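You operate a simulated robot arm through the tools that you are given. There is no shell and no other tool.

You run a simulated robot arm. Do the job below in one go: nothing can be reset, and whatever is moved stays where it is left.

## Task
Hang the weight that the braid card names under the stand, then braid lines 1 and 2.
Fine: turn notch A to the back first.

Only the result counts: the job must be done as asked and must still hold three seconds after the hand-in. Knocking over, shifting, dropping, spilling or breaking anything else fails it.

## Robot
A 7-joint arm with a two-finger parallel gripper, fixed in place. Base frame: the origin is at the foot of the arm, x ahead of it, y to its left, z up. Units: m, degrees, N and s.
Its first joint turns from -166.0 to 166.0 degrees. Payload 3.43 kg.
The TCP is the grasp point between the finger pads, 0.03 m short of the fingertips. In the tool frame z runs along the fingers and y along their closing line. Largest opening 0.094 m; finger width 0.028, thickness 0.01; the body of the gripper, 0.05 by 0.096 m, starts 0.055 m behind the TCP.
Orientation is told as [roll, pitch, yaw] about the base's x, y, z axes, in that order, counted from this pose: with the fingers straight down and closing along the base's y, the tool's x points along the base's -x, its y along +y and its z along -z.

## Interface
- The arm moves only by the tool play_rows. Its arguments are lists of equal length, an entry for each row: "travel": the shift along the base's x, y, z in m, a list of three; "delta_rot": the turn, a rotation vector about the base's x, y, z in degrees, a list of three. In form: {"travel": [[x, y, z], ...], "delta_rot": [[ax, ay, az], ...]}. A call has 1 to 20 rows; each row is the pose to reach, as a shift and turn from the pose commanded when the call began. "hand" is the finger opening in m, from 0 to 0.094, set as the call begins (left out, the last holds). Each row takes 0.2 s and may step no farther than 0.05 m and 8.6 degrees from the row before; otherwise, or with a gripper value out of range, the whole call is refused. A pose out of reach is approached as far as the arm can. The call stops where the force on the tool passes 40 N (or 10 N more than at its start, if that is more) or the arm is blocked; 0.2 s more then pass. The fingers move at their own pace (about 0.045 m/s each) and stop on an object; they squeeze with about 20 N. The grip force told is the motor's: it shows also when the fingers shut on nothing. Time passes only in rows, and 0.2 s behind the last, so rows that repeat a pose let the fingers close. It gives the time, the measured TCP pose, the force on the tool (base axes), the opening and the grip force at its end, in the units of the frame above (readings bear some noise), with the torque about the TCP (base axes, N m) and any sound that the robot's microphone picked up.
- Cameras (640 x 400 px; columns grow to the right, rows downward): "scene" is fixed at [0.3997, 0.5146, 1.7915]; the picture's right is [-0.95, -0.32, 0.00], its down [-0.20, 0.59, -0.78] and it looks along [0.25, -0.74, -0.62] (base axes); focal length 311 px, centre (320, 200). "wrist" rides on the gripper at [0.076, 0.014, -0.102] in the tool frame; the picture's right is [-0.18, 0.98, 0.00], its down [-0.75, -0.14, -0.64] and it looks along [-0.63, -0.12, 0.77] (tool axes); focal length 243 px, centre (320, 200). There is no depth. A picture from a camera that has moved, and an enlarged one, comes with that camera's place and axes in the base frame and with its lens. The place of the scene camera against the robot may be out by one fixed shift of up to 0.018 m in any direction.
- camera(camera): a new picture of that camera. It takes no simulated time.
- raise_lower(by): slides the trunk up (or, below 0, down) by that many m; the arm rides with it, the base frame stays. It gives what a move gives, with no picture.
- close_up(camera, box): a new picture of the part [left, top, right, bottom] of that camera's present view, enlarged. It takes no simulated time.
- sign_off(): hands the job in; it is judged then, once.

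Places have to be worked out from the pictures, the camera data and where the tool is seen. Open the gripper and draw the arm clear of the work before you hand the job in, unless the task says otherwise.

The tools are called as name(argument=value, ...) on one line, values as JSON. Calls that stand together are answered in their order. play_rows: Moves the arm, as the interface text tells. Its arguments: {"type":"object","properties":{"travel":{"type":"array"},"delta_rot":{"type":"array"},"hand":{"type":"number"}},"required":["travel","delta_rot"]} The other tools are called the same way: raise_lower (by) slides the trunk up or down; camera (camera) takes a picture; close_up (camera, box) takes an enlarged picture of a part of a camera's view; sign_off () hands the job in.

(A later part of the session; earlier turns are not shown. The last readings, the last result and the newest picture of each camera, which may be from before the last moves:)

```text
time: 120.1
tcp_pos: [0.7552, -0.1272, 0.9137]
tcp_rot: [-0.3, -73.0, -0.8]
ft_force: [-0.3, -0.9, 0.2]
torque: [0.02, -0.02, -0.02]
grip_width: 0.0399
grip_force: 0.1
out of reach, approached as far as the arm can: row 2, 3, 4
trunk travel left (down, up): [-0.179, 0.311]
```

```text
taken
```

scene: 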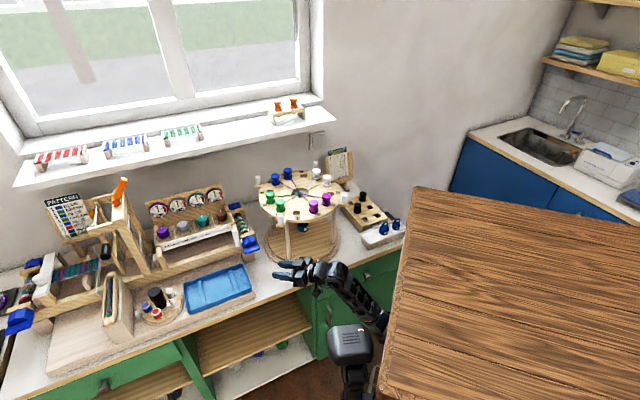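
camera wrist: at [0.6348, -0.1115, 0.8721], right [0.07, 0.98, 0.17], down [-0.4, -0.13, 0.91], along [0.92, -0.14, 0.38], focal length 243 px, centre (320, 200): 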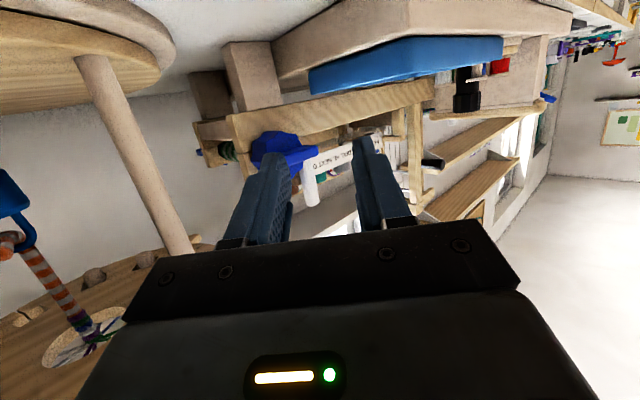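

The hand is out and clear, and the weight stays on the hook. I raise the trunk 0.25 m and bring the hand upright for the bobbins.

raise_lower(by=0.25)

play_rows(travel=[[0, 0.002, 0.005], [0, 0.004, 0.01], [0, 0.006, 0.015], [0, 0.008, 0.02], [0, 0.01, 0.025], [0, 0.012, 0.03], [0, 0.014, 0.035], [0, 0.016, 0.04], [0, 0.018, 0.045]], delta_rot=[[0, 8.1, 0.1], [0, 16.2, 0.2], [0, 24.3, 0.3], [0, 32.4, 0.4], [0, 40.5, 0.5], [0, 48.6, 0.6], [0, 56.7, 0.7], [0, 64.8, 0.8], [0, 73, 0.8]])

camera(camera="scene")

camera(camera="wrist")

```text
time: 122.7
tcp_pos: [0.7531, -0.1277, 1.1635]
tcp_rot: [-0.3, -72.9, -0.9]
ft_force: [0.5, 0.4, -0.7]
torque: [0.01, -0.07, 0.03]
grip_width: 0.04
grip_force: 0.1
trunk travel left (down, up): [-0.429, 0.061]
```

```text
time: 124.7
tcp_pos: [0.7547, -0.1115, 1.2108]
tcp_rot: [-0.6, 0.2, 0.4]
ft_force: [-0.3, -0.7, -0.1]
torque: [0.01, 0.0, -0.05]
grip_width: 0.0399
grip_force: 0.0
trunk travel left (down, up): [-0.429, 0.061]
```

```text
taken
```

scene: 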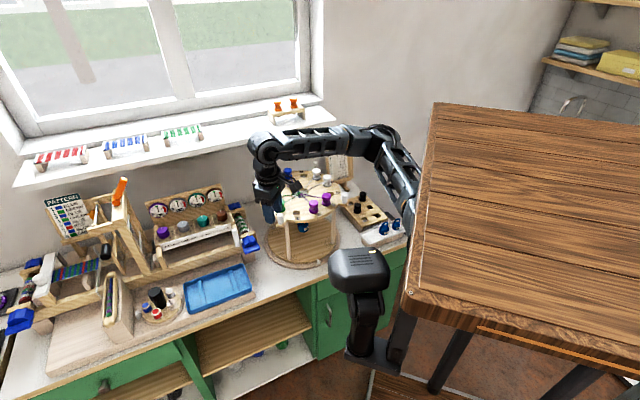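

```text
taken
camera wrist: at [0.6782, -0.0955, 1.313], right [0.18, 0.98, -0.01], down [0.76, -0.13, 0.64], along [0.63, -0.12, -0.77], focal length 243 px, centre (320, 200)
```

wrist: 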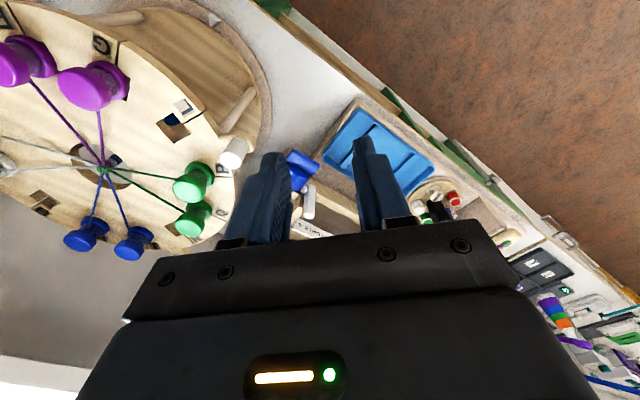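

The hand is upright. I move up and back to look down on the whole disc and measure the bobbins and wells.

play_rows(travel=[[-0.01, 0, 0.04], [-0.02, 0, 0.08], [-0.03, 0, 0.12], [-0.05, -0.02, 0.155], [-0.075, -0.045, 0.17], [-0.1, -0.075, 0.17], [-0.125, -0.105, 0.17], [-0.15, -0.135, 0.17], [-0.175, -0.165, 0.17]], delta_rot=[[0, 0, 0], [0, 0, 0], [0, 0, 0], [0, 0, -5], [0, 0, -10], [0, 0, -15], [0, 0, -20], [0, 0, -25], [0.6, 0, -30]], hand=0.06)

camera(camera="wrist")

close_up(camera="wrist", box=[210, 30, 430, 240])

close_up(camera="scene", box=[250, 155, 360, 230])

```text
time: 126.7
tcp_pos: [0.5813, -0.2758, 1.3786]
tcp_rot: [-0.2, 0.3, -29.6]
ft_force: [-0.5, -0.6, 0.1]
torque: [-0.01, 0.01, 0.01]
grip_width: 0.0599
grip_force: 0.0
trunk travel left (down, up): [-0.429, 0.061]
```

```text
taken
camera wrist: at [0.5231, -0.2257, 1.4823], right [0.65, 0.76, 0.0], down [0.59, -0.5, 0.64], along [0.49, -0.41, -0.77], focal length 243 px, centre (320, 200)
```

wrist: 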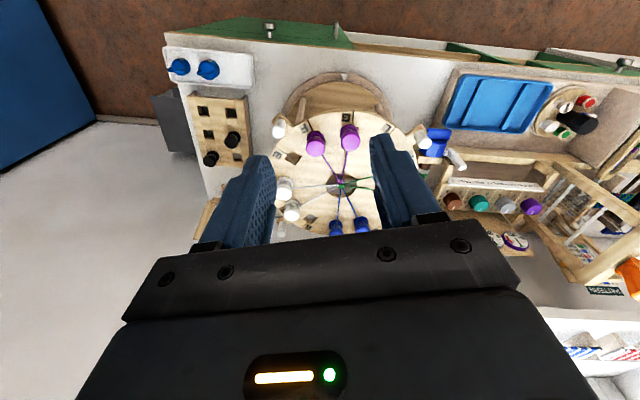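

```text
1.90 times, centred on (320, 135) of wrist
camera zoom: at [0.5231, -0.2257, 1.4823], right [0.65, 0.76, 0.0], down [0.59, -0.5, 0.64], along [0.49, -0.41, -0.77], focal length 462 px, centre (320, 324)
```

zoom: 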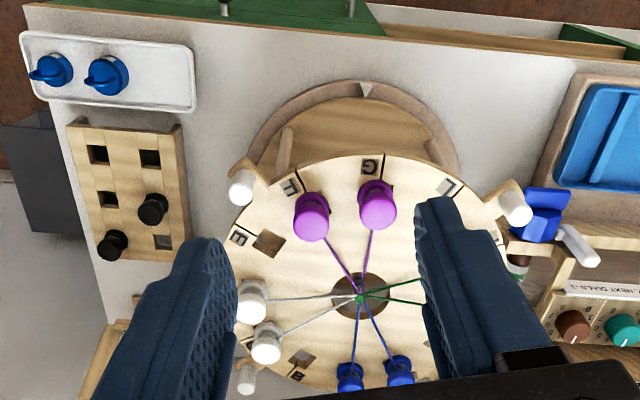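

```text
5.33 times, centred on (305, 192) of scene
camera zoom: at [0.3997, 0.5146, 1.7915], right [-0.95, -0.32, 0.0], down [-0.2, 0.59, -0.78], along [0.25, -0.74, -0.62], focal length 1659 px, centre (400, 240)
```

zoom: 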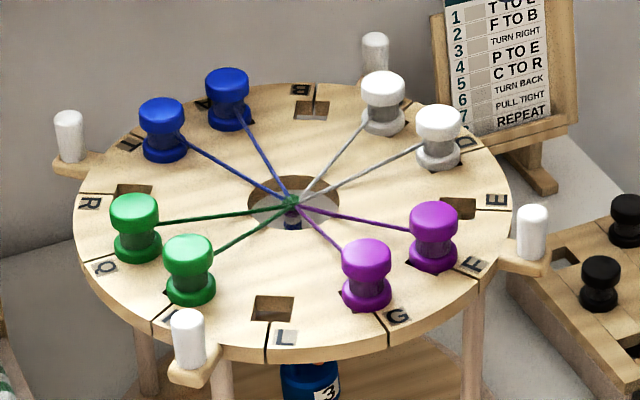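

The weight hangs under the disc with its 3 showing, and A is at the back. By two-view triangulation the disc top is at z 1.050 and the wells sit at radius 0.1225, so T should be at about (0.912, -0.426). I lower the trunk 0.1 m for reach and go above T.

raise_lower(by=-0.1)

play_rows(travel=[[0.035, -0.015, 0], [0.07, -0.03, 0], [0.105, -0.045, 0], [0.14, -0.06, 0], [0.175, -0.076, 0], [0.21, -0.093, 0], [0.245, -0.11, 0], [0.28, -0.127, 0], [0.31, -0.141, 0], [0.3307, -0.1506, 0]], delta_rot=[[0, 0, 1.4], [0, 0, 2.8], [0, 0, 4.2], [0, 0, 5.6], [0, 0, 7], [0, 0, 8.4], [0, 0, 9.8], [0, 0, 11.2], [0, 0, 12.6], [0, 0, 13.8]], hand=0.05)

camera(camera="wrist")

camera(camera="scene")

```text
time: 128.0
tcp_pos: [0.582, -0.2759, 1.2782]
tcp_rot: [-0.1, 0.2, -29.6]
ft_force: [-0.1, 1.2, 1.3]
torque: [0.0, 0.0, 0.0]
grip_width: 0.06
grip_force: 0.1
trunk travel left (down, up): [-0.329, 0.161]
```

```text
time: 130.2
tcp_pos: [0.8622, -0.3984, 1.2743]
tcp_rot: [0.0, 0.2, -18.4]
ft_force: [0.6, 1.2, 0.4]
torque: [-0.01, 0.0, -0.01]
grip_width: 0.05
grip_force: 0.0
out of reach, approached as far as the arm can: row 9, 10
trunk travel left (down, up): [-0.329, 0.161]
```

```text
taken
camera wrist: at [0.7942, -0.3616, 1.3776], right [0.48, 0.88, 0.0], down [0.67, -0.37, 0.64], along [0.56, -0.31, -0.77], focal length 243 px, centre (320, 200)
```

wrist: 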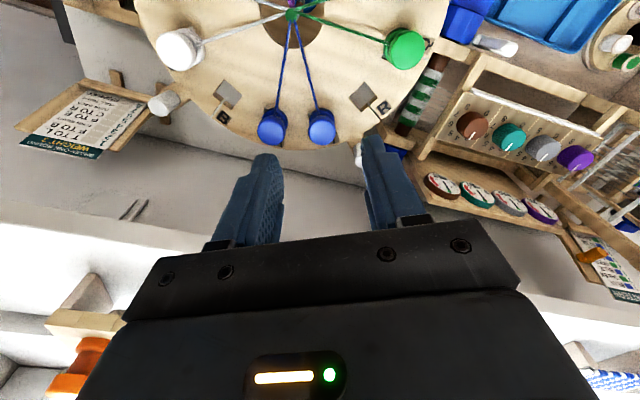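

```text
taken
```

scene: 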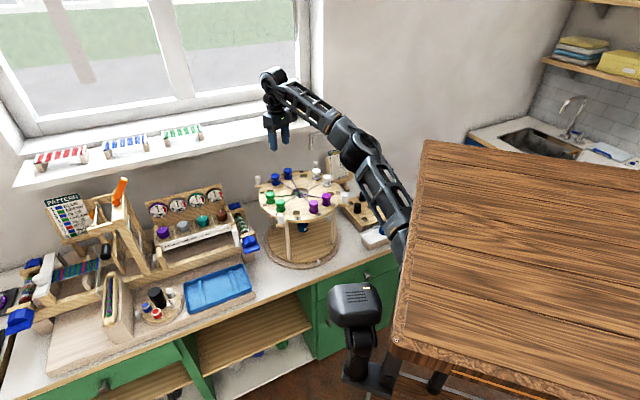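

T lies just beyond the vertical-hand reach (about 0.98 m), so I will tilt the fingers 15° outward about the closing axis, which keeps the pads square to the bobbin. First I measure T in this view.

close_up(camera="wrist", box=[200, 0, 440, 160])

close_up(camera="wrist", box=[245, 70, 355, 160])

```text
2.50 times, centred on (320, 80) of wrist
camera zoom: at [0.7942, -0.3616, 1.3776], right [0.48, 0.88, 0.0], down [0.67, -0.37, 0.64], along [0.56, -0.31, -0.77], focal length 606 px, centre (320, 500)
```

zoom: 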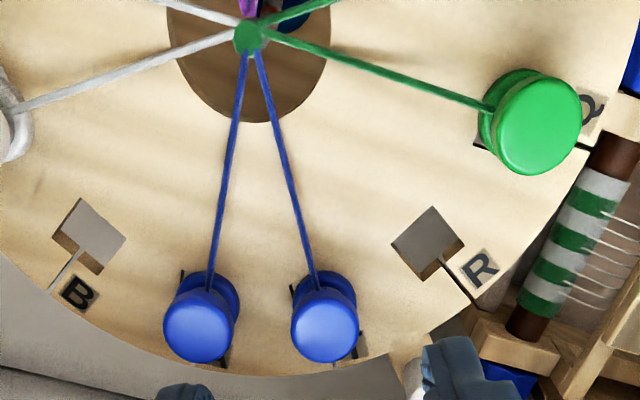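

```text
4.44 times, centred on (300, 115) of wrist
camera zoom: at [0.7942, -0.3616, 1.3776], right [0.48, 0.88, 0.0], down [0.67, -0.37, 0.64], along [0.56, -0.31, -0.77], focal length 1078 px, centre (409, 578)
```

zoom: 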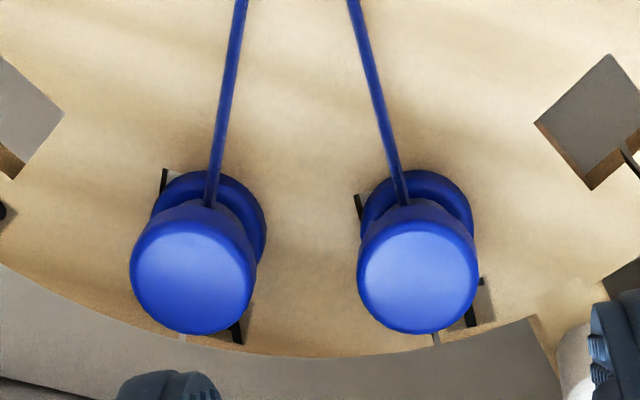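

T is the blue bobbin next to R, at about (0.906, -0.422), with its top near z 1.095. I tilt 15° outward and move above it to refine.

play_rows(travel=[[0.01, -0.005, -0.03], [0.02, -0.01, -0.06], [0.032, -0.016, -0.08], [0.043, -0.0215, -0.1], [0.045, -0.0236, -0.11]], delta_rot=[[-1.5, -4.5, 1], [-3.1, -9.4, 2], [-4.7, -14.2, 2.5], [-4.7, -14.2, 2.5], [-4.7, -14.2, 2.5]])

camera(camera="wrist")

close_up(camera="wrist", box=[240, 60, 400, 200])

```text
time: 131.4
tcp_pos: [0.9083, -0.4236, 1.1627]
tcp_rot: [-1.1, -14.7, -13.2]
ft_force: [-0.4, -0.3, 1.0]
torque: [0.03, -0.01, 0.0]
grip_width: 0.05
grip_force: 0.0
trunk travel left (down, up): [-0.329, 0.161]
```

```text
taken
camera wrist: at [0.8146, -0.3848, 1.2429], right [0.4, 0.92, 0.03], down [0.52, -0.25, 0.81], along [0.75, -0.31, -0.58], focal length 243 px, centre (320, 200)
```

wrist: 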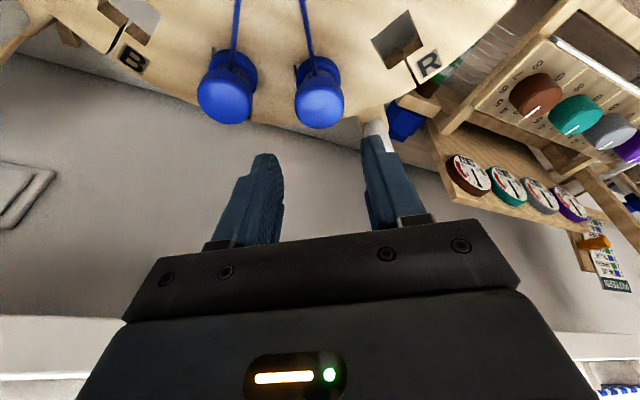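

```text
2.86 times, centred on (320, 130) of wrist
camera zoom: at [0.8146, -0.3848, 1.2429], right [0.4, 0.92, 0.03], down [0.52, -0.25, 0.81], along [0.75, -0.31, -0.58], focal length 693 px, centre (320, 400)
```

zoom: 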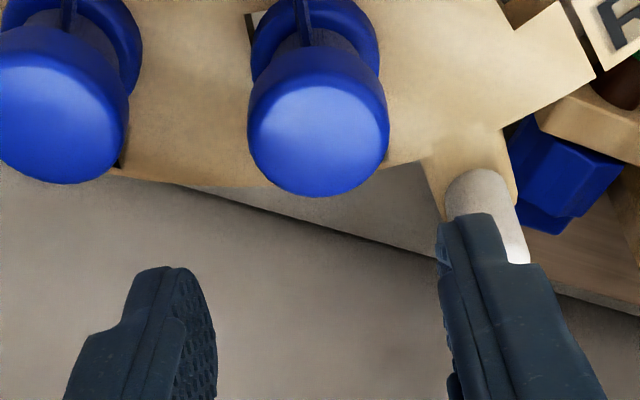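

T's axis is at (0.9054, -0.4202), top z 1.096. I align and descend to just above finger overlap, then check.

play_rows(travel=[[-0.0015, 0.0018, -0.02], [-0.0029, 0.0034, -0.04]], delta_rot=[[0, 0, 0], [0, 0, 0]])

close_up(camera="wrist", box=[240, 60, 400, 200])

close_up(camera="scene", box=[250, 130, 340, 210])

```text
time: 132.0
tcp_pos: [0.9063, -0.4185, 1.124]
tcp_rot: [-1.1, -14.7, -13.2]
ft_force: [0.1, 0.2, 0.1]
torque: [0.02, 0.02, 0.02]
grip_width: 0.0499
grip_force: 0.2
trunk travel left (down, up): [-0.329, 0.161]
```

```text
2.86 times, centred on (320, 130) of wrist
camera zoom: at [0.8129, -0.3815, 1.2036], right [0.4, 0.92, 0.03], down [0.52, -0.25, 0.81], along [0.75, -0.31, -0.58], focal length 693 px, centre (320, 400)
```

zoom: 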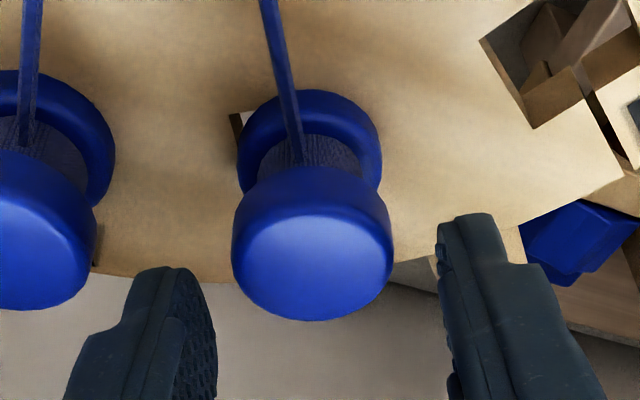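

```text
5.00 times, centred on (295, 170) of scene
camera zoom: at [0.3997, 0.5146, 1.7915], right [-0.95, -0.32, 0.0], down [-0.2, 0.59, -0.78], along [0.25, -0.74, -0.62], focal length 1555 px, centre (445, 350)
```

zoom: 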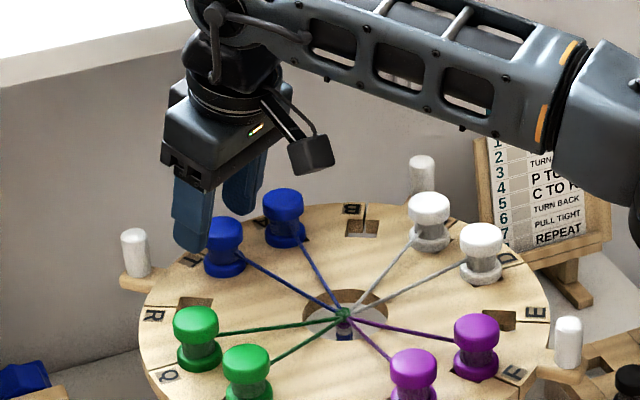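

The bobbin is within 2 mm of centre. I go down to the grip height.

play_rows(travel=[[0, -0.001, -0.015], [0, -0.002, -0.028], [0, -0.002, -0.037]], delta_rot=[[0, 0, 0], [0, 0, 0], [0, 0, 0]])

close_up(camera="wrist", box=[240, 90, 400, 230])

close_up(camera="scene", box=[255, 150, 325, 200])

```text
time: 132.8
tcp_pos: [0.9059, -0.4212, 1.0935]
tcp_rot: [-1.0, -15.3, -13.2]
ft_force: [0.6, -0.6, 40.0]
torque: [1.1, -0.08, -0.04]
grip_width: 0.0497
grip_force: 0.1
trunk travel left (down, up): [-0.329, 0.161]
```

```text
2.86 times, centred on (320, 160) of wrist
camera zoom: at [0.8122, -0.3823, 1.1723], right [0.4, 0.91, 0.03], down [0.51, -0.25, 0.82], along [0.76, -0.31, -0.57], focal length 693 px, centre (320, 314)
```

zoom: 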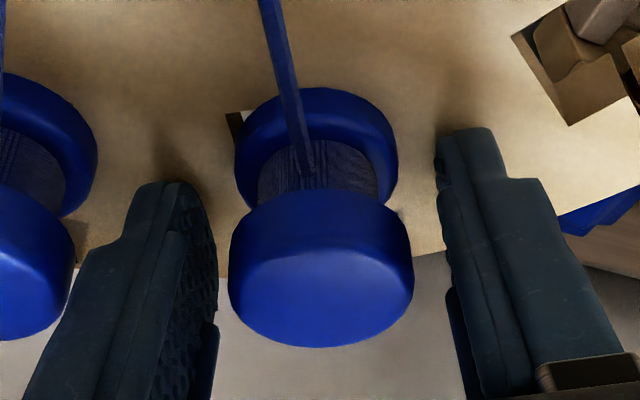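

```text
8.00 times, centred on (290, 175) of scene
camera zoom: at [0.3997, 0.5146, 1.7915], right [-0.95, -0.32, 0.0], down [-0.2, 0.59, -0.78], along [0.25, -0.74, -0.62], focal length 2488 px, centre (560, 400)
```

zoom: 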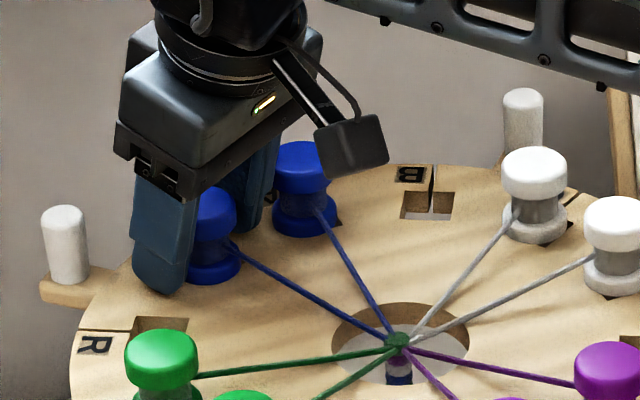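

The tips have met the disc (40 N at TCP z 1.0935), so the disc top is really about 1.061. I back off 5 mm and close on the bobbin.

play_rows(travel=[[0, 0, 0.006], [0, 0, 0.0095]], delta_rot=[[0, 0, 0], [0, 0, 0]])

play_rows(travel=[[0, 0, 0], [0, 0, 0], [0, 0, 0], [0, 0, 0]], delta_rot=[[0, 0, 0], [0, 0, 0], [0, 0, 0], [0, 0, 0]], hand=0.025)

close_up(camera="wrist", box=[240, 90, 400, 230])

close_up(camera="scene", box=[255, 150, 325, 200])

```text
time: 133.4
tcp_pos: [0.9044, -0.4209, 1.0936]
tcp_rot: [-1.1, -14.4, -13.2]
ft_force: [2.0, 0.8, 5.0]
torque: [0.18, -0.1, -0.09]
grip_width: 0.0505
grip_force: 0.8
trunk travel left (down, up): [-0.329, 0.161]
```

```text
time: 134.4
tcp_pos: [0.9057, -0.4216, 1.0958]
tcp_rot: [-1.2, -14.6, -13.2]
ft_force: [-0.2, -0.6, -1.3]
torque: [-0.01, -0.01, 0.02]
grip_width: 0.0334
grip_force: 19.8
trunk travel left (down, up): [-0.329, 0.161]
```

```text
2.86 times, centred on (320, 160) of wrist
camera zoom: at [0.8123, -0.383, 1.1762], right [0.4, 0.92, 0.03], down [0.52, -0.25, 0.81], along [0.75, -0.31, -0.58], focal length 693 px, centre (320, 314)
```

zoom: 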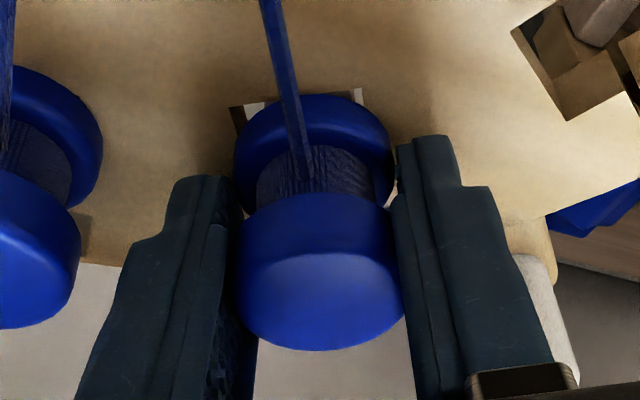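

```text
8.00 times, centred on (290, 175) of scene
camera zoom: at [0.3997, 0.5146, 1.7915], right [-0.95, -0.32, 0.0], down [-0.2, 0.59, -0.78], along [0.25, -0.74, -0.62], focal length 2488 px, centre (560, 400)
```

zoom: 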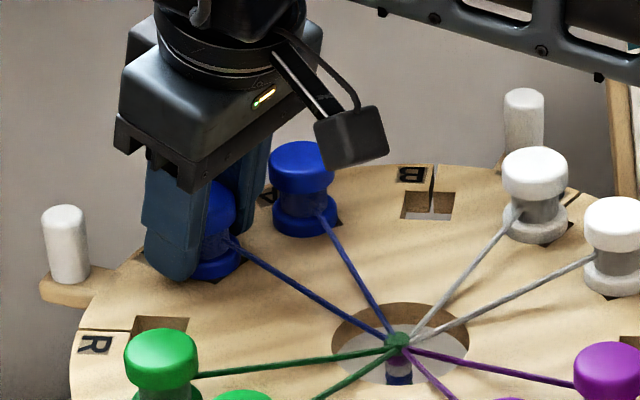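

The bobbin is gripped at 33 mm. Re-solving with the disc top at 1.061 gives centre (0.790, -0.391), well radius 0.120, and L at about (0.760, -0.275). I lift T straight up 7.5 cm.

play_rows(travel=[[0, 0, 0.005], [0, 0, 0.015], [0, 0, 0.03], [0, 0, 0.05], [0, 0, 0.075]], delta_rot=[[0, 0, 0], [0, 0, 0], [0, 0, 0], [0, 0, 0], [0, 0, 0]])

close_up(camera="wrist", box=[200, 40, 440, 240])

close_up(camera="scene", box=[250, 130, 370, 220])

```text
time: 135.6
tcp_pos: [0.9042, -0.4209, 1.1716]
tcp_rot: [-1.0, -14.7, -13.1]
ft_force: [0.7, 0.3, -1.2]
torque: [0.0, 0.0, 0.0]
grip_width: 0.0334
grip_force: 19.9
trunk travel left (down, up): [-0.329, 0.161]
```

```text
2.00 times, centred on (320, 140) of wrist
camera zoom: at [0.8118, -0.3828, 1.2519], right [0.4, 0.92, 0.03], down [0.52, -0.25, 0.81], along [0.75, -0.31, -0.58], focal length 485 px, centre (320, 320)
```

zoom: 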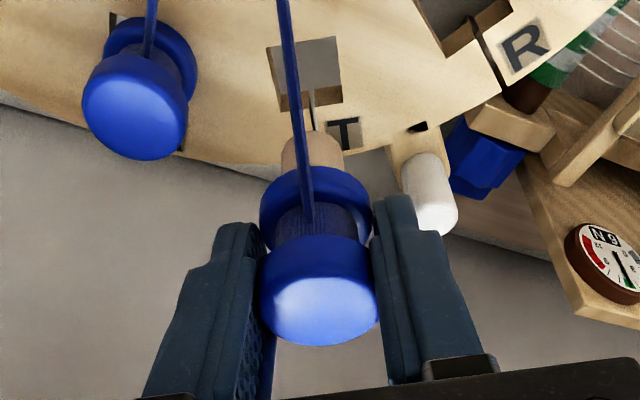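

```text
4.44 times, centred on (310, 175) of scene
camera zoom: at [0.3997, 0.5146, 1.7915], right [-0.95, -0.32, 0.0], down [-0.2, 0.59, -0.78], along [0.25, -0.74, -0.62], focal length 1382 px, centre (364, 311)
```

zoom: 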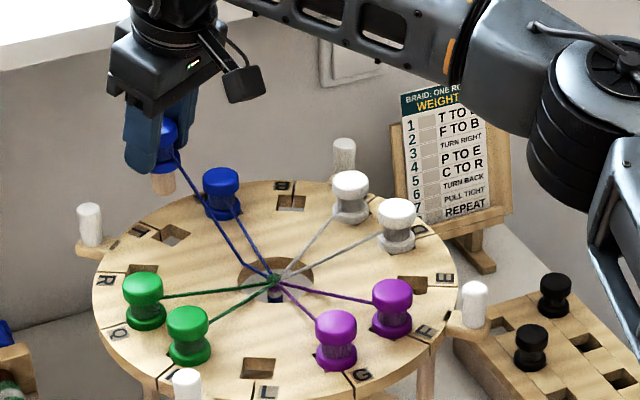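

T is lifted; its wooden peg and the letter T at its well are visible. I carry it over to L, a bit higher, turning -61° so it keeps its facing to the well.

play_rows(travel=[[-0.005, 0.005, 0.02], [-0.02, 0.02, 0.025], [-0.036, 0.036, 0.025], [-0.052, 0.052, 0.025], [-0.068, 0.068, 0.025], [-0.084, 0.085, 0.025], [-0.1, 0.101, 0.025], [-0.115, 0.116, 0.025], [-0.13, 0.131, 0.025], [-0.1442, 0.146, 0.025]], delta_rot=[[0, 0, -6], [0, 0, -12], [0, 0, -18], [0, 0, -24], [0, 0, -30], [0, 0, -36], [0, 0, -42], [0, 0, -48], [0, 0, -54], [0, 0, -60.9]])

camera(camera="wrist")

close_up(camera="wrist", box=[200, 40, 440, 240])

close_up(camera="scene", box=[250, 130, 370, 230])

```text
time: 138.0
tcp_pos: [0.7712, -0.256, 1.1755]
tcp_rot: [-1.0, -11.4, -72.0]
ft_force: [-0.5, 0.7, -0.9]
torque: [0.02, 0.04, 0.0]
grip_width: 0.0336
grip_force: 20.4
trunk travel left (down, up): [-0.329, 0.161]
stopped in row 10: the arm was blocked; the commanded pose is now the measured one
```

```text
taken
camera wrist: at [0.7572, -0.161, 1.2603], right [0.99, 0.13, 0.02], down [0.06, -0.62, 0.78], along [0.11, -0.77, -0.63], focal length 243 px, centre (320, 200)
```

wrist: 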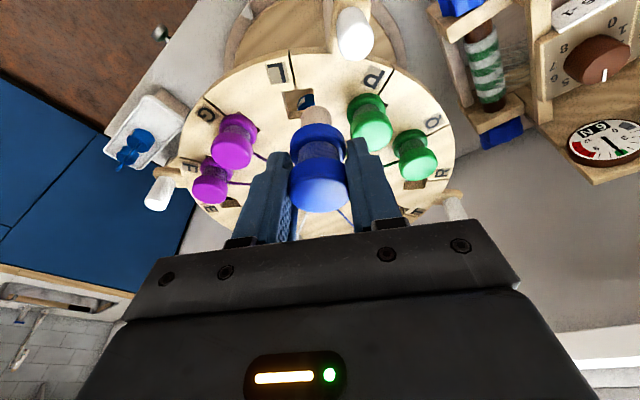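

```text
2.00 times, centred on (320, 140) of wrist
camera zoom: at [0.7572, -0.161, 1.2603], right [0.99, 0.13, 0.02], down [0.06, -0.62, 0.78], along [0.11, -0.77, -0.63], focal length 485 px, centre (320, 320)
```

zoom: 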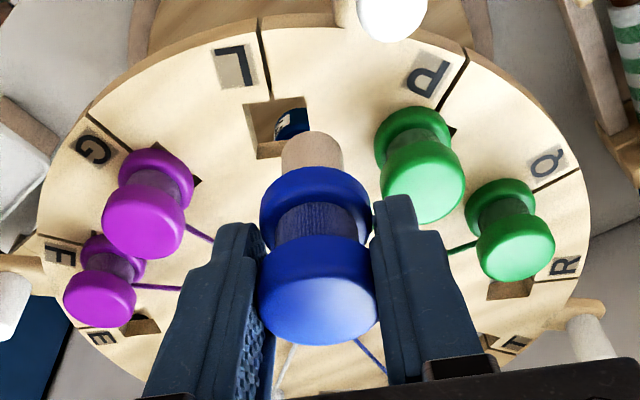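

```text
4.00 times, centred on (310, 180) of scene
camera zoom: at [0.3997, 0.5146, 1.7915], right [-0.95, -0.32, 0.0], down [-0.2, 0.59, -0.78], along [0.25, -0.74, -0.62], focal length 1244 px, centre (360, 280)
```

zoom: 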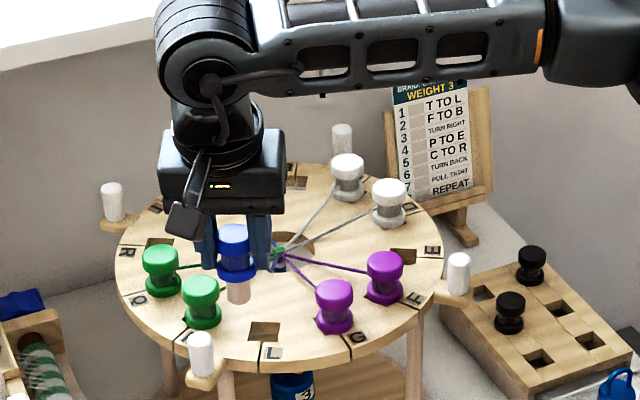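

The last row was cut short, probably a wrist limit with this tilt; the bobbin hangs within 3° of upright. This view puts the L well at (0.757, -0.2746). I move over it with the present hand orientation.

play_rows(travel=[[-0.004, -0.005, 0], [-0.008, -0.01, 0], [-0.0142, -0.0186, 0], [-0.0142, -0.0186, -0.012]], delta_rot=[[0, 0, 0], [0, 0, 0], [0, 0, 0], [0, 0, 0]])

close_up(camera="wrist", box=[200, 40, 440, 240])

close_up(camera="scene", box=[255, 170, 345, 230])

```text
time: 139.0
tcp_pos: [0.7591, -0.2696, 1.1604]
tcp_rot: [-0.9, -11.1, -71.5]
ft_force: [1.3, -0.8, -0.8]
torque: [-0.02, 0.03, -0.02]
grip_width: 0.0333
grip_force: 19.9
trunk travel left (down, up): [-0.329, 0.161]
```

```text
2.00 times, centred on (320, 140) of wrist
camera zoom: at [0.7443, -0.1765, 1.2474], right [0.99, 0.14, 0.02], down [0.07, -0.62, 0.78], along [0.12, -0.77, -0.63], focal length 485 px, centre (320, 320)
```

zoom: 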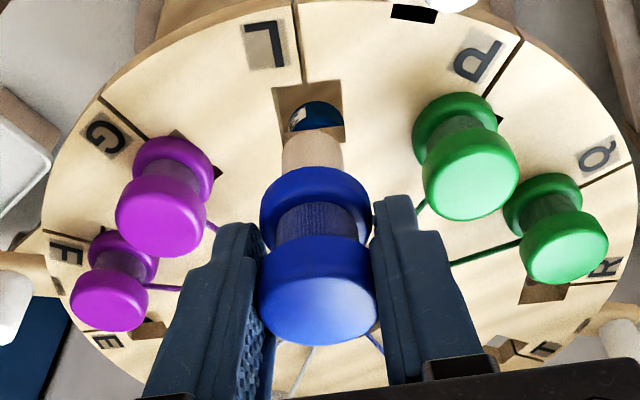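

```text
6.67 times, centred on (300, 200) of scene
camera zoom: at [0.3997, 0.5146, 1.7915], right [-0.95, -0.32, 0.0], down [-0.2, 0.59, -0.78], along [0.25, -0.74, -0.62], focal length 2073 px, centre (453, 200)
```

zoom: 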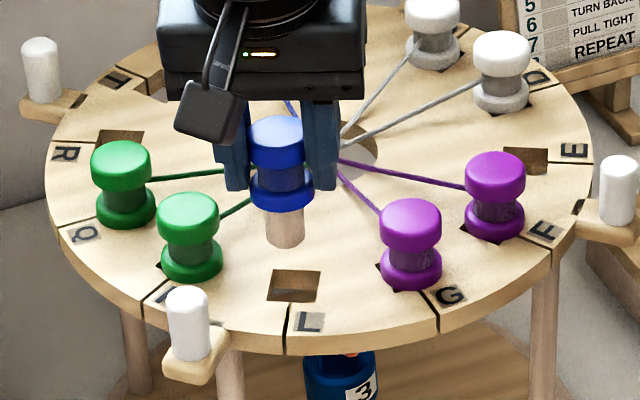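

The L well centre measures (0.7573, -0.2745), and the bobbin's peg is about 5 mm short of it in y. I nudge it over and lower halfway.

play_rows(travel=[[-0.0003, -0.003, 0], [-0.0003, -0.005, -0.01], [-0.0003, -0.005, -0.025]], delta_rot=[[0, 0, 0], [0, 0, 0], [0, 0, 0]])

close_up(camera="wrist", box=[220, 60, 420, 220])

close_up(camera="scene", box=[270, 185, 330, 225])

```text
time: 139.8
tcp_pos: [0.7566, -0.2829, 1.1389]
tcp_rot: [-0.8, -11.6, -72.3]
ft_force: [-0.7, 0.3, -0.1]
torque: [-0.03, -0.01, -0.01]
grip_width: 0.0334
grip_force: 20.1
trunk travel left (down, up): [-0.329, 0.161]
```

```text
2.50 times, centred on (320, 140) of wrist
camera zoom: at [0.7417, -0.1867, 1.2249], right [0.99, 0.12, 0.02], down [0.06, -0.62, 0.78], along [0.11, -0.77, -0.62], focal length 606 px, centre (320, 350)
```

zoom: 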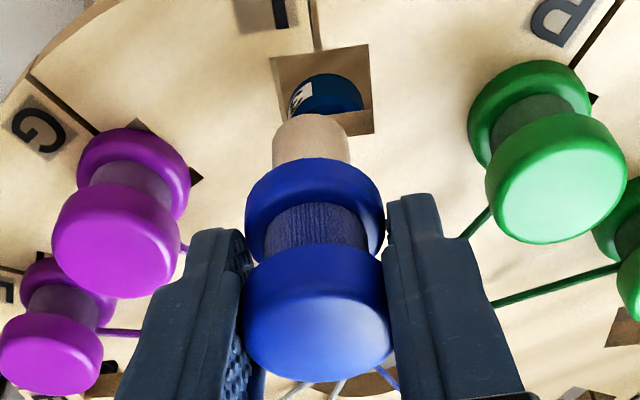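

```text
10.00 times, centred on (300, 205) of scene
camera zoom: at [0.3997, 0.5146, 1.7915], right [-0.95, -0.32, 0.0], down [-0.2, 0.59, -0.78], along [0.25, -0.74, -0.62], focal length 3110 px, centre (520, 150)
```

zoom: 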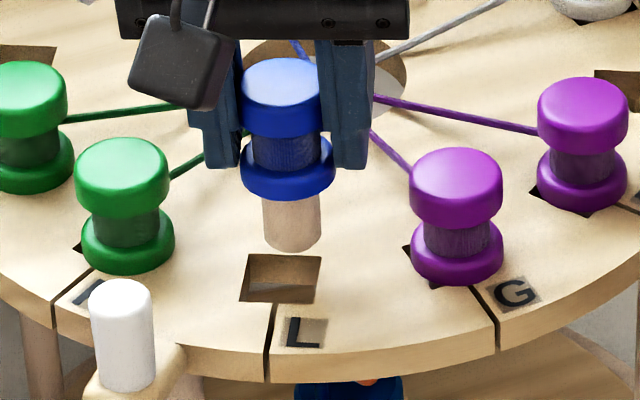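

Both views say the peg needs about +3.7 mm in x and +3.5 mm in y. I correct and lower 2 cm more.

play_rows(travel=[[0.0037, 0.0035, 0], [0.0037, 0.0035, -0.008], [0.0037, 0.0035, -0.014]], delta_rot=[[0, 0, 0], [0, 0, 0], [0, 0, 0]])

close_up(camera="wrist", box=[220, 60, 420, 220])

close_up(camera="scene", box=[270, 185, 330, 225])

```text
time: 140.6
tcp_pos: [0.7609, -0.2763, 1.1258]
tcp_rot: [-0.9, -11.4, -72.1]
ft_force: [0.4, -0.5, 0.2]
torque: [0.01, -0.02, 0.03]
grip_width: 0.0334
grip_force: 19.6
trunk travel left (down, up): [-0.329, 0.161]
```

```text
2.50 times, centred on (320, 140) of wrist
camera zoom: at [0.7466, -0.1813, 1.2107], right [0.99, 0.13, 0.02], down [0.06, -0.62, 0.78], along [0.11, -0.77, -0.62], focal length 606 px, centre (320, 350)
```

zoom: 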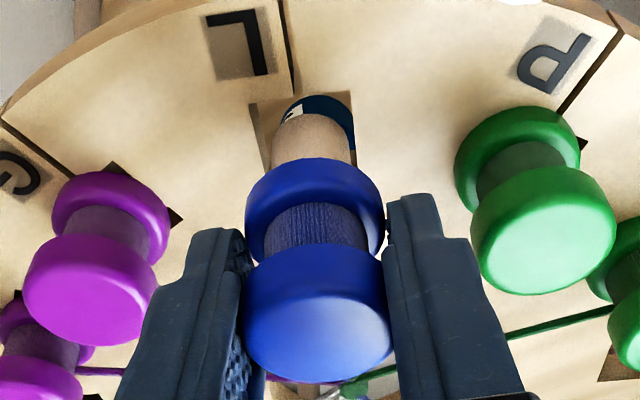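

```text
10.00 times, centred on (300, 205) of scene
camera zoom: at [0.3997, 0.5146, 1.7915], right [-0.95, -0.32, 0.0], down [-0.2, 0.59, -0.78], along [0.25, -0.74, -0.62], focal length 3110 px, centre (520, 150)
```

zoom: 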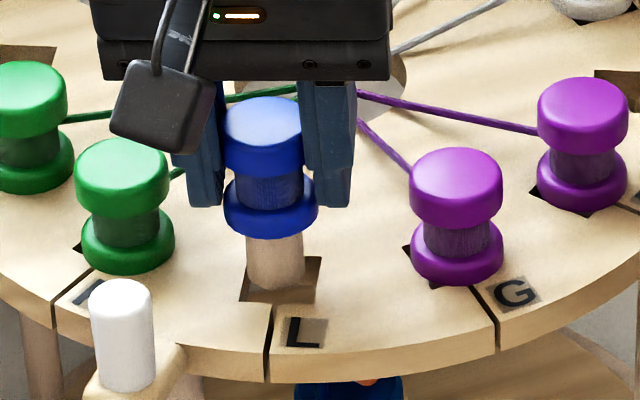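

The peg is now about 2 mm to +x and 5 mm outward of the well centre. I correct that before inserting.

play_rows(travel=[[-0.001, -0.0025, 0], [-0.002, -0.005, 0], [-0.002, -0.005, 0]], delta_rot=[[0, 0, 0], [0, 0, 0], [0, 0, 0]])

close_up(camera="wrist", box=[270, 80, 370, 150])

close_up(camera="scene", box=[280, 195, 310, 220])

```text
time: 141.4
tcp_pos: [0.7587, -0.2834, 1.1253]
tcp_rot: [-0.8, -11.5, -72.1]
ft_force: [0.2, -0.1, -0.6]
torque: [-0.01, -0.03, 0.0]
grip_width: 0.0332
grip_force: 20.8
trunk travel left (down, up): [-0.329, 0.161]
```

```text
5.71 times, centred on (320, 115) of wrist
camera zoom: at [0.7445, -0.1868, 1.2106], right [0.99, 0.13, 0.02], down [0.06, -0.62, 0.78], along [0.11, -0.77, -0.62], focal length 1386 px, centre (320, 686)
```

zoom: 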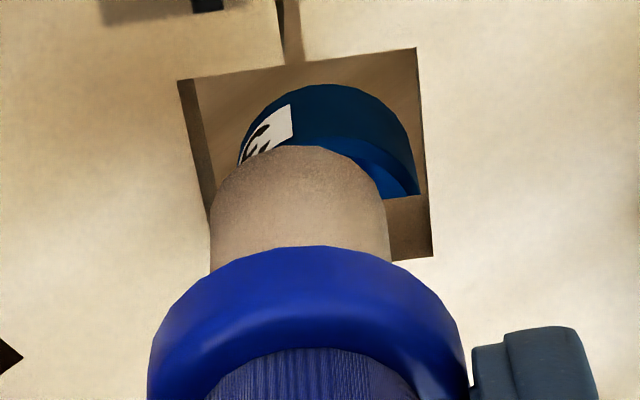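

```text
16.00 times, centred on (295, 208) of scene
camera zoom: at [0.3997, 0.5146, 1.7915], right [-0.95, -0.32, 0.0], down [-0.2, 0.59, -0.78], along [0.25, -0.74, -0.62], focal length 4976 px, centre (720, 80)
```

zoom: 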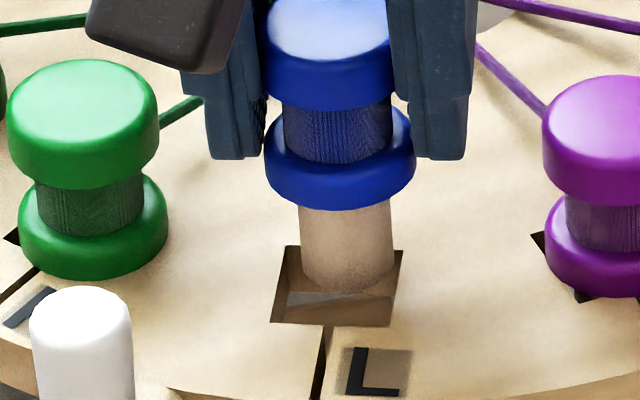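

Comparing both views shows the peg is longer than I assumed (about 31 mm), so its bottom is already at disc level and about 8 mm inward of centre; my last correction overshot. I raise slightly and move it back outward.

play_rows(travel=[[0, 0, 0.008], [0.0005, 0.004, 0.008], [0.0005, 0.007, 0.008], [0.0005, 0.007, 0.008]], delta_rot=[[0, 0, 0], [0, 0, 0], [0, 0, 0], [0, 0, 0]])

close_up(camera="wrist", box=[270, 80, 370, 150])

close_up(camera="scene", box=[280, 195, 310, 220])

```text
time: 142.4
tcp_pos: [0.7583, -0.2757, 1.1317]
tcp_rot: [-0.9, -11.5, -72.1]
ft_force: [0.4, -0.5, -0.9]
torque: [0.03, 0.02, 0.0]
grip_width: 0.0335
grip_force: 19.9
trunk travel left (down, up): [-0.329, 0.161]
```

```text
5.71 times, centred on (320, 115) of wrist
camera zoom: at [0.7441, -0.1803, 1.2182], right [0.99, 0.13, 0.02], down [0.06, -0.62, 0.78], along [0.11, -0.77, -0.62], focal length 1386 px, centre (320, 686)
```

zoom: 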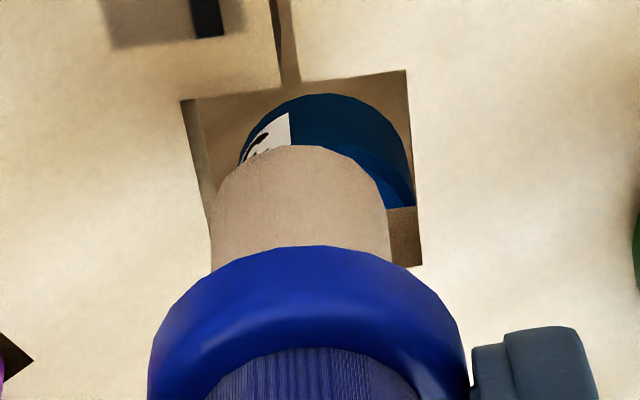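

```text
16.00 times, centred on (295, 208) of scene
camera zoom: at [0.3997, 0.5146, 1.7915], right [-0.95, -0.32, 0.0], down [-0.2, 0.59, -0.78], along [0.25, -0.74, -0.62], focal length 4976 px, centre (720, 80)
```

zoom: 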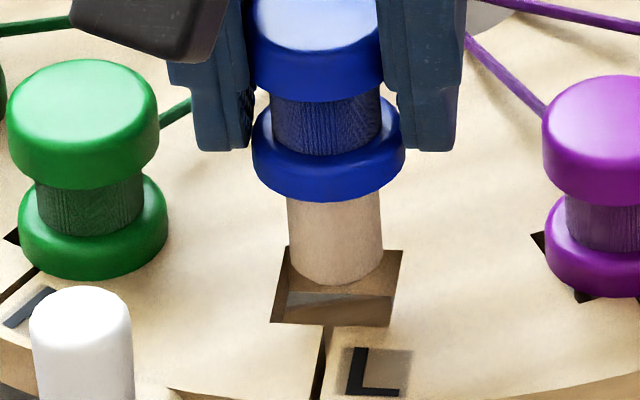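

The lateral alignment is good now; the peg is still 3 to 6 mm inward. I move it 4 mm further outward and lower into the well, watching the force.

play_rows(travel=[[-0.0006, 0.0022, 0], [-0.001, 0.004, 0], [-0.001, 0.004, -0.006], [-0.001, 0.004, -0.013]], delta_rot=[[0, 0, 0], [0, 0, 0], [0, 0, 0], [0, 0, 0]])

close_up(camera="wrist", box=[270, 80, 370, 150])

close_up(camera="scene", box=[280, 195, 310, 220])

```text
time: 143.4
tcp_pos: [0.7571, -0.2703, 1.1214]
tcp_rot: [-0.9, -11.7, -72.2]
ft_force: [-0.3, -4.2, 19.8]
torque: [-0.03, 0.02, 0.01]
grip_width: 0.034
grip_force: 19.8
trunk travel left (down, up): [-0.329, 0.161]
```

```text
5.71 times, centred on (320, 115) of wrist
camera zoom: at [0.7437, -0.1757, 1.207], right [0.99, 0.13, 0.02], down [0.06, -0.62, 0.78], along [0.11, -0.77, -0.62], focal length 1386 px, centre (320, 686)
```

zoom: 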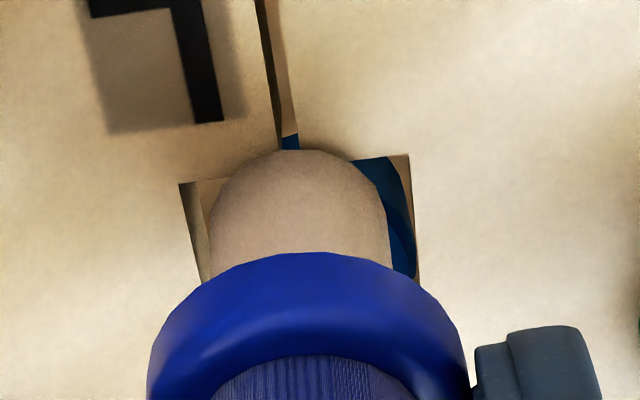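

```text
16.00 times, centred on (295, 208) of scene
camera zoom: at [0.3997, 0.5146, 1.7915], right [-0.95, -0.32, 0.0], down [-0.2, 0.59, -0.78], along [0.25, -0.74, -0.62], focal length 4976 px, centre (720, 80)
```

zoom: 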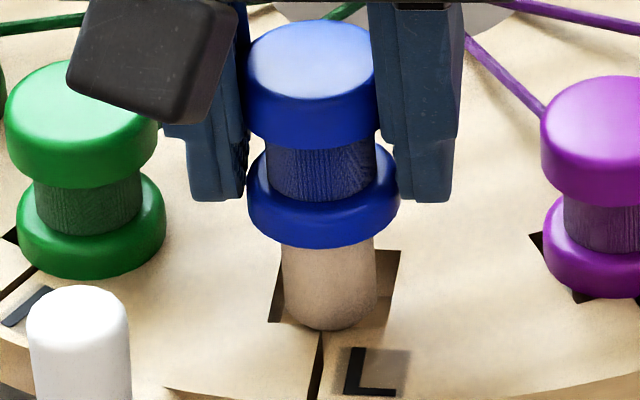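

The peg bottom met the disc on the outer edge of the well (contact at TCP z 1.121), so its true length is about 26 mm and the previous position was nearly right. I raise 6 mm, go back inward 6 mm and try again.

play_rows(travel=[[0, 0, 0.008], [0.0006, -0.003, 0.009], [0.0012, -0.0058, 0.009], [0.0012, -0.0058, 0.009]], delta_rot=[[0, 0, 0], [0, 0, 0], [0, 0, 0], [0, 0, 0]])

close_up(camera="wrist", box=[270, 80, 370, 150])

close_up(camera="scene", box=[280, 195, 310, 220])

```text
time: 144.4
tcp_pos: [0.7578, -0.2763, 1.128]
tcp_rot: [-0.9, -11.5, -72.1]
ft_force: [0.1, -0.6, -0.3]
torque: [0.02, -0.03, -0.03]
grip_width: 0.0333
grip_force: 20.1
trunk travel left (down, up): [-0.329, 0.161]
```

```text
5.71 times, centred on (320, 115) of wrist
camera zoom: at [0.7447, -0.1813, 1.2137], right [0.99, 0.13, 0.02], down [0.06, -0.62, 0.78], along [0.11, -0.77, -0.62], focal length 1386 px, centre (320, 686)
```

zoom: 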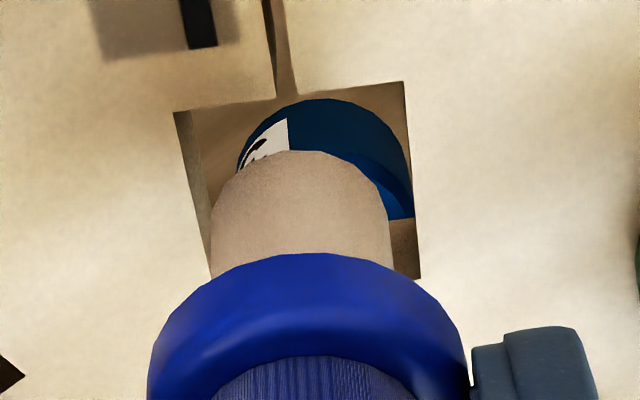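

```text
16.00 times, centred on (295, 208) of scene
camera zoom: at [0.3997, 0.5146, 1.7915], right [-0.95, -0.32, 0.0], down [-0.2, 0.59, -0.78], along [0.25, -0.74, -0.62], focal length 4976 px, centre (720, 80)
```

zoom: 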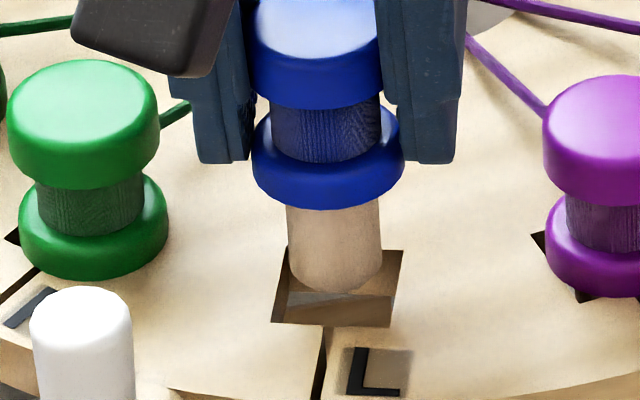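

Both views now show the peg centred over the well. I lower it in.

play_rows(travel=[[0.0005, 0, -0.008], [0.0005, 0, -0.016], [0.0005, 0, -0.022]], delta_rot=[[0, 0, 0], [0, 0, 0], [0, 0, 0]])

close_up(camera="scene", box=[275, 190, 320, 225])

```text
time: 145.2
tcp_pos: [0.7594, -0.2766, 1.106]
tcp_rot: [-0.9, -11.5, -72.1]
ft_force: [-0.1, 0.6, -1.4]
torque: [0.0, -0.02, 0.0]
grip_width: 0.0333
grip_force: 20.1
trunk travel left (down, up): [-0.329, 0.161]
```

```text
11.43 times, centred on (298, 208) of scene
camera zoom: at [0.3997, 0.5146, 1.7915], right [-0.95, -0.32, 0.0], down [-0.2, 0.59, -0.78], along [0.25, -0.74, -0.62], focal length 3554 px, centre (577, 114)
```

zoom: 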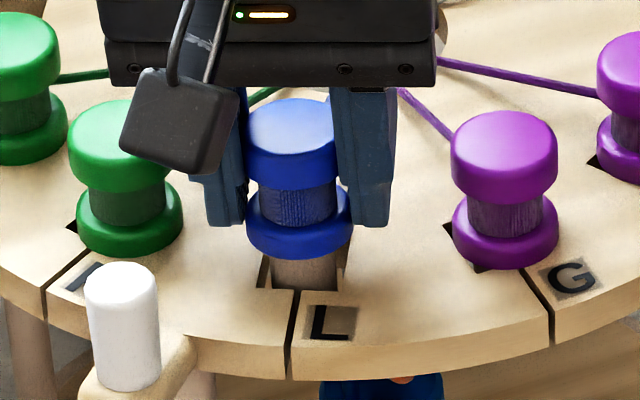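

The peg is inside the well with no resistance. I lower the last 9 mm.

play_rows(travel=[[0, 0, -0.004], [0, 0, -0.007], [0, 0, -0.009]], delta_rot=[[0, 0, 0], [0, 0, 0], [0, 0, 0]])

close_up(camera="scene", box=[275, 190, 320, 225])

```text
time: 146.0
tcp_pos: [0.7596, -0.2779, 1.0977]
tcp_rot: [-1.0, -11.5, -72.1]
ft_force: [-0.2, 0.6, -0.6]
torque: [0.01, 0.01, -0.01]
grip_width: 0.0337
grip_force: 19.8
trunk travel left (down, up): [-0.329, 0.161]
```

```text
11.43 times, centred on (298, 208) of scene
camera zoom: at [0.3997, 0.5146, 1.7915], right [-0.95, -0.32, 0.0], down [-0.2, 0.59, -0.78], along [0.25, -0.74, -0.62], focal length 3554 px, centre (577, 114)
```

zoom: 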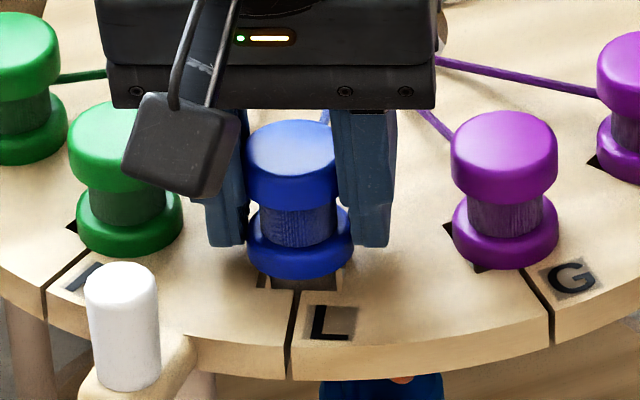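

It is within 2 mm of seated. I open the fingers and rise straight up.

play_rows(travel=[[0, 0, -0.0012], [0, 0, -0.0012], [0, 0, -0.0012], [0, 0, -0.0012]], delta_rot=[[0, 0, 0], [0, 0, 0], [0, 0, 0], [0, 0, 0]], hand=0.05)

play_rows(travel=[[0, 0.001, 0.01], [0, 0.003, 0.025], [0, 0.006, 0.05], [0, 0.01, 0.09], [0, 0.015, 0.13]], delta_rot=[[0, 0, 0], [0, 0, 0], [0, 0, 0], [0, 0, 0], [0, 0, 0]])

close_up(camera="scene", box=[250, 155, 360, 235])

camera(camera="wrist")

```text
time: 147.0
tcp_pos: [0.7595, -0.2774, 1.0964]
tcp_rot: [-0.9, -11.6, -72.2]
ft_force: [-0.4, -0.4, -0.1]
torque: [0.02, 0.01, 0.06]
grip_width: 0.0502
grip_force: 0.0
trunk travel left (down, up): [-0.329, 0.161]
```

```text
time: 148.4
tcp_pos: [0.7626, -0.2527, 1.1978]
tcp_rot: [-0.4, -6.6, -71.1]
ft_force: [-0.1, 0.5, -0.8]
torque: [0.02, 0.02, 0.03]
grip_width: 0.0501
grip_force: 0.0
trunk travel left (down, up): [-0.329, 0.161]
stopped in row 5: the arm was blocked; the commanded pose is now the measured one
```

```text
5.00 times, centred on (305, 195) of scene
camera zoom: at [0.3997, 0.5146, 1.7915], right [-0.95, -0.32, 0.0], down [-0.2, 0.59, -0.78], along [0.25, -0.74, -0.62], focal length 1555 px, centre (395, 225)
```

zoom: 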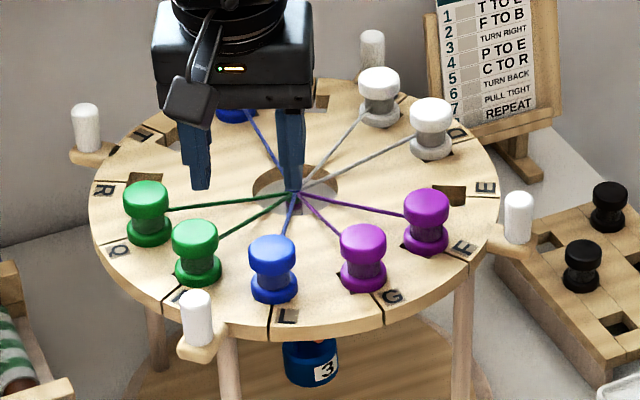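

```text
taken
camera wrist: at [0.7492, -0.1665, 1.2918], right [0.99, 0.14, 0.01], down [0.09, -0.68, 0.72], along [0.11, -0.72, -0.69], focal length 243 px, centre (320, 200)
```

wrist: 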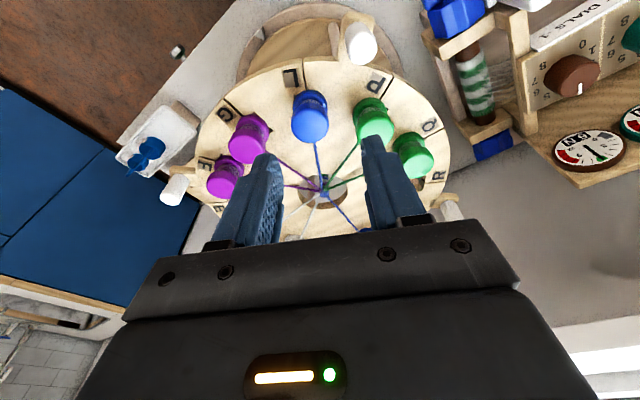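

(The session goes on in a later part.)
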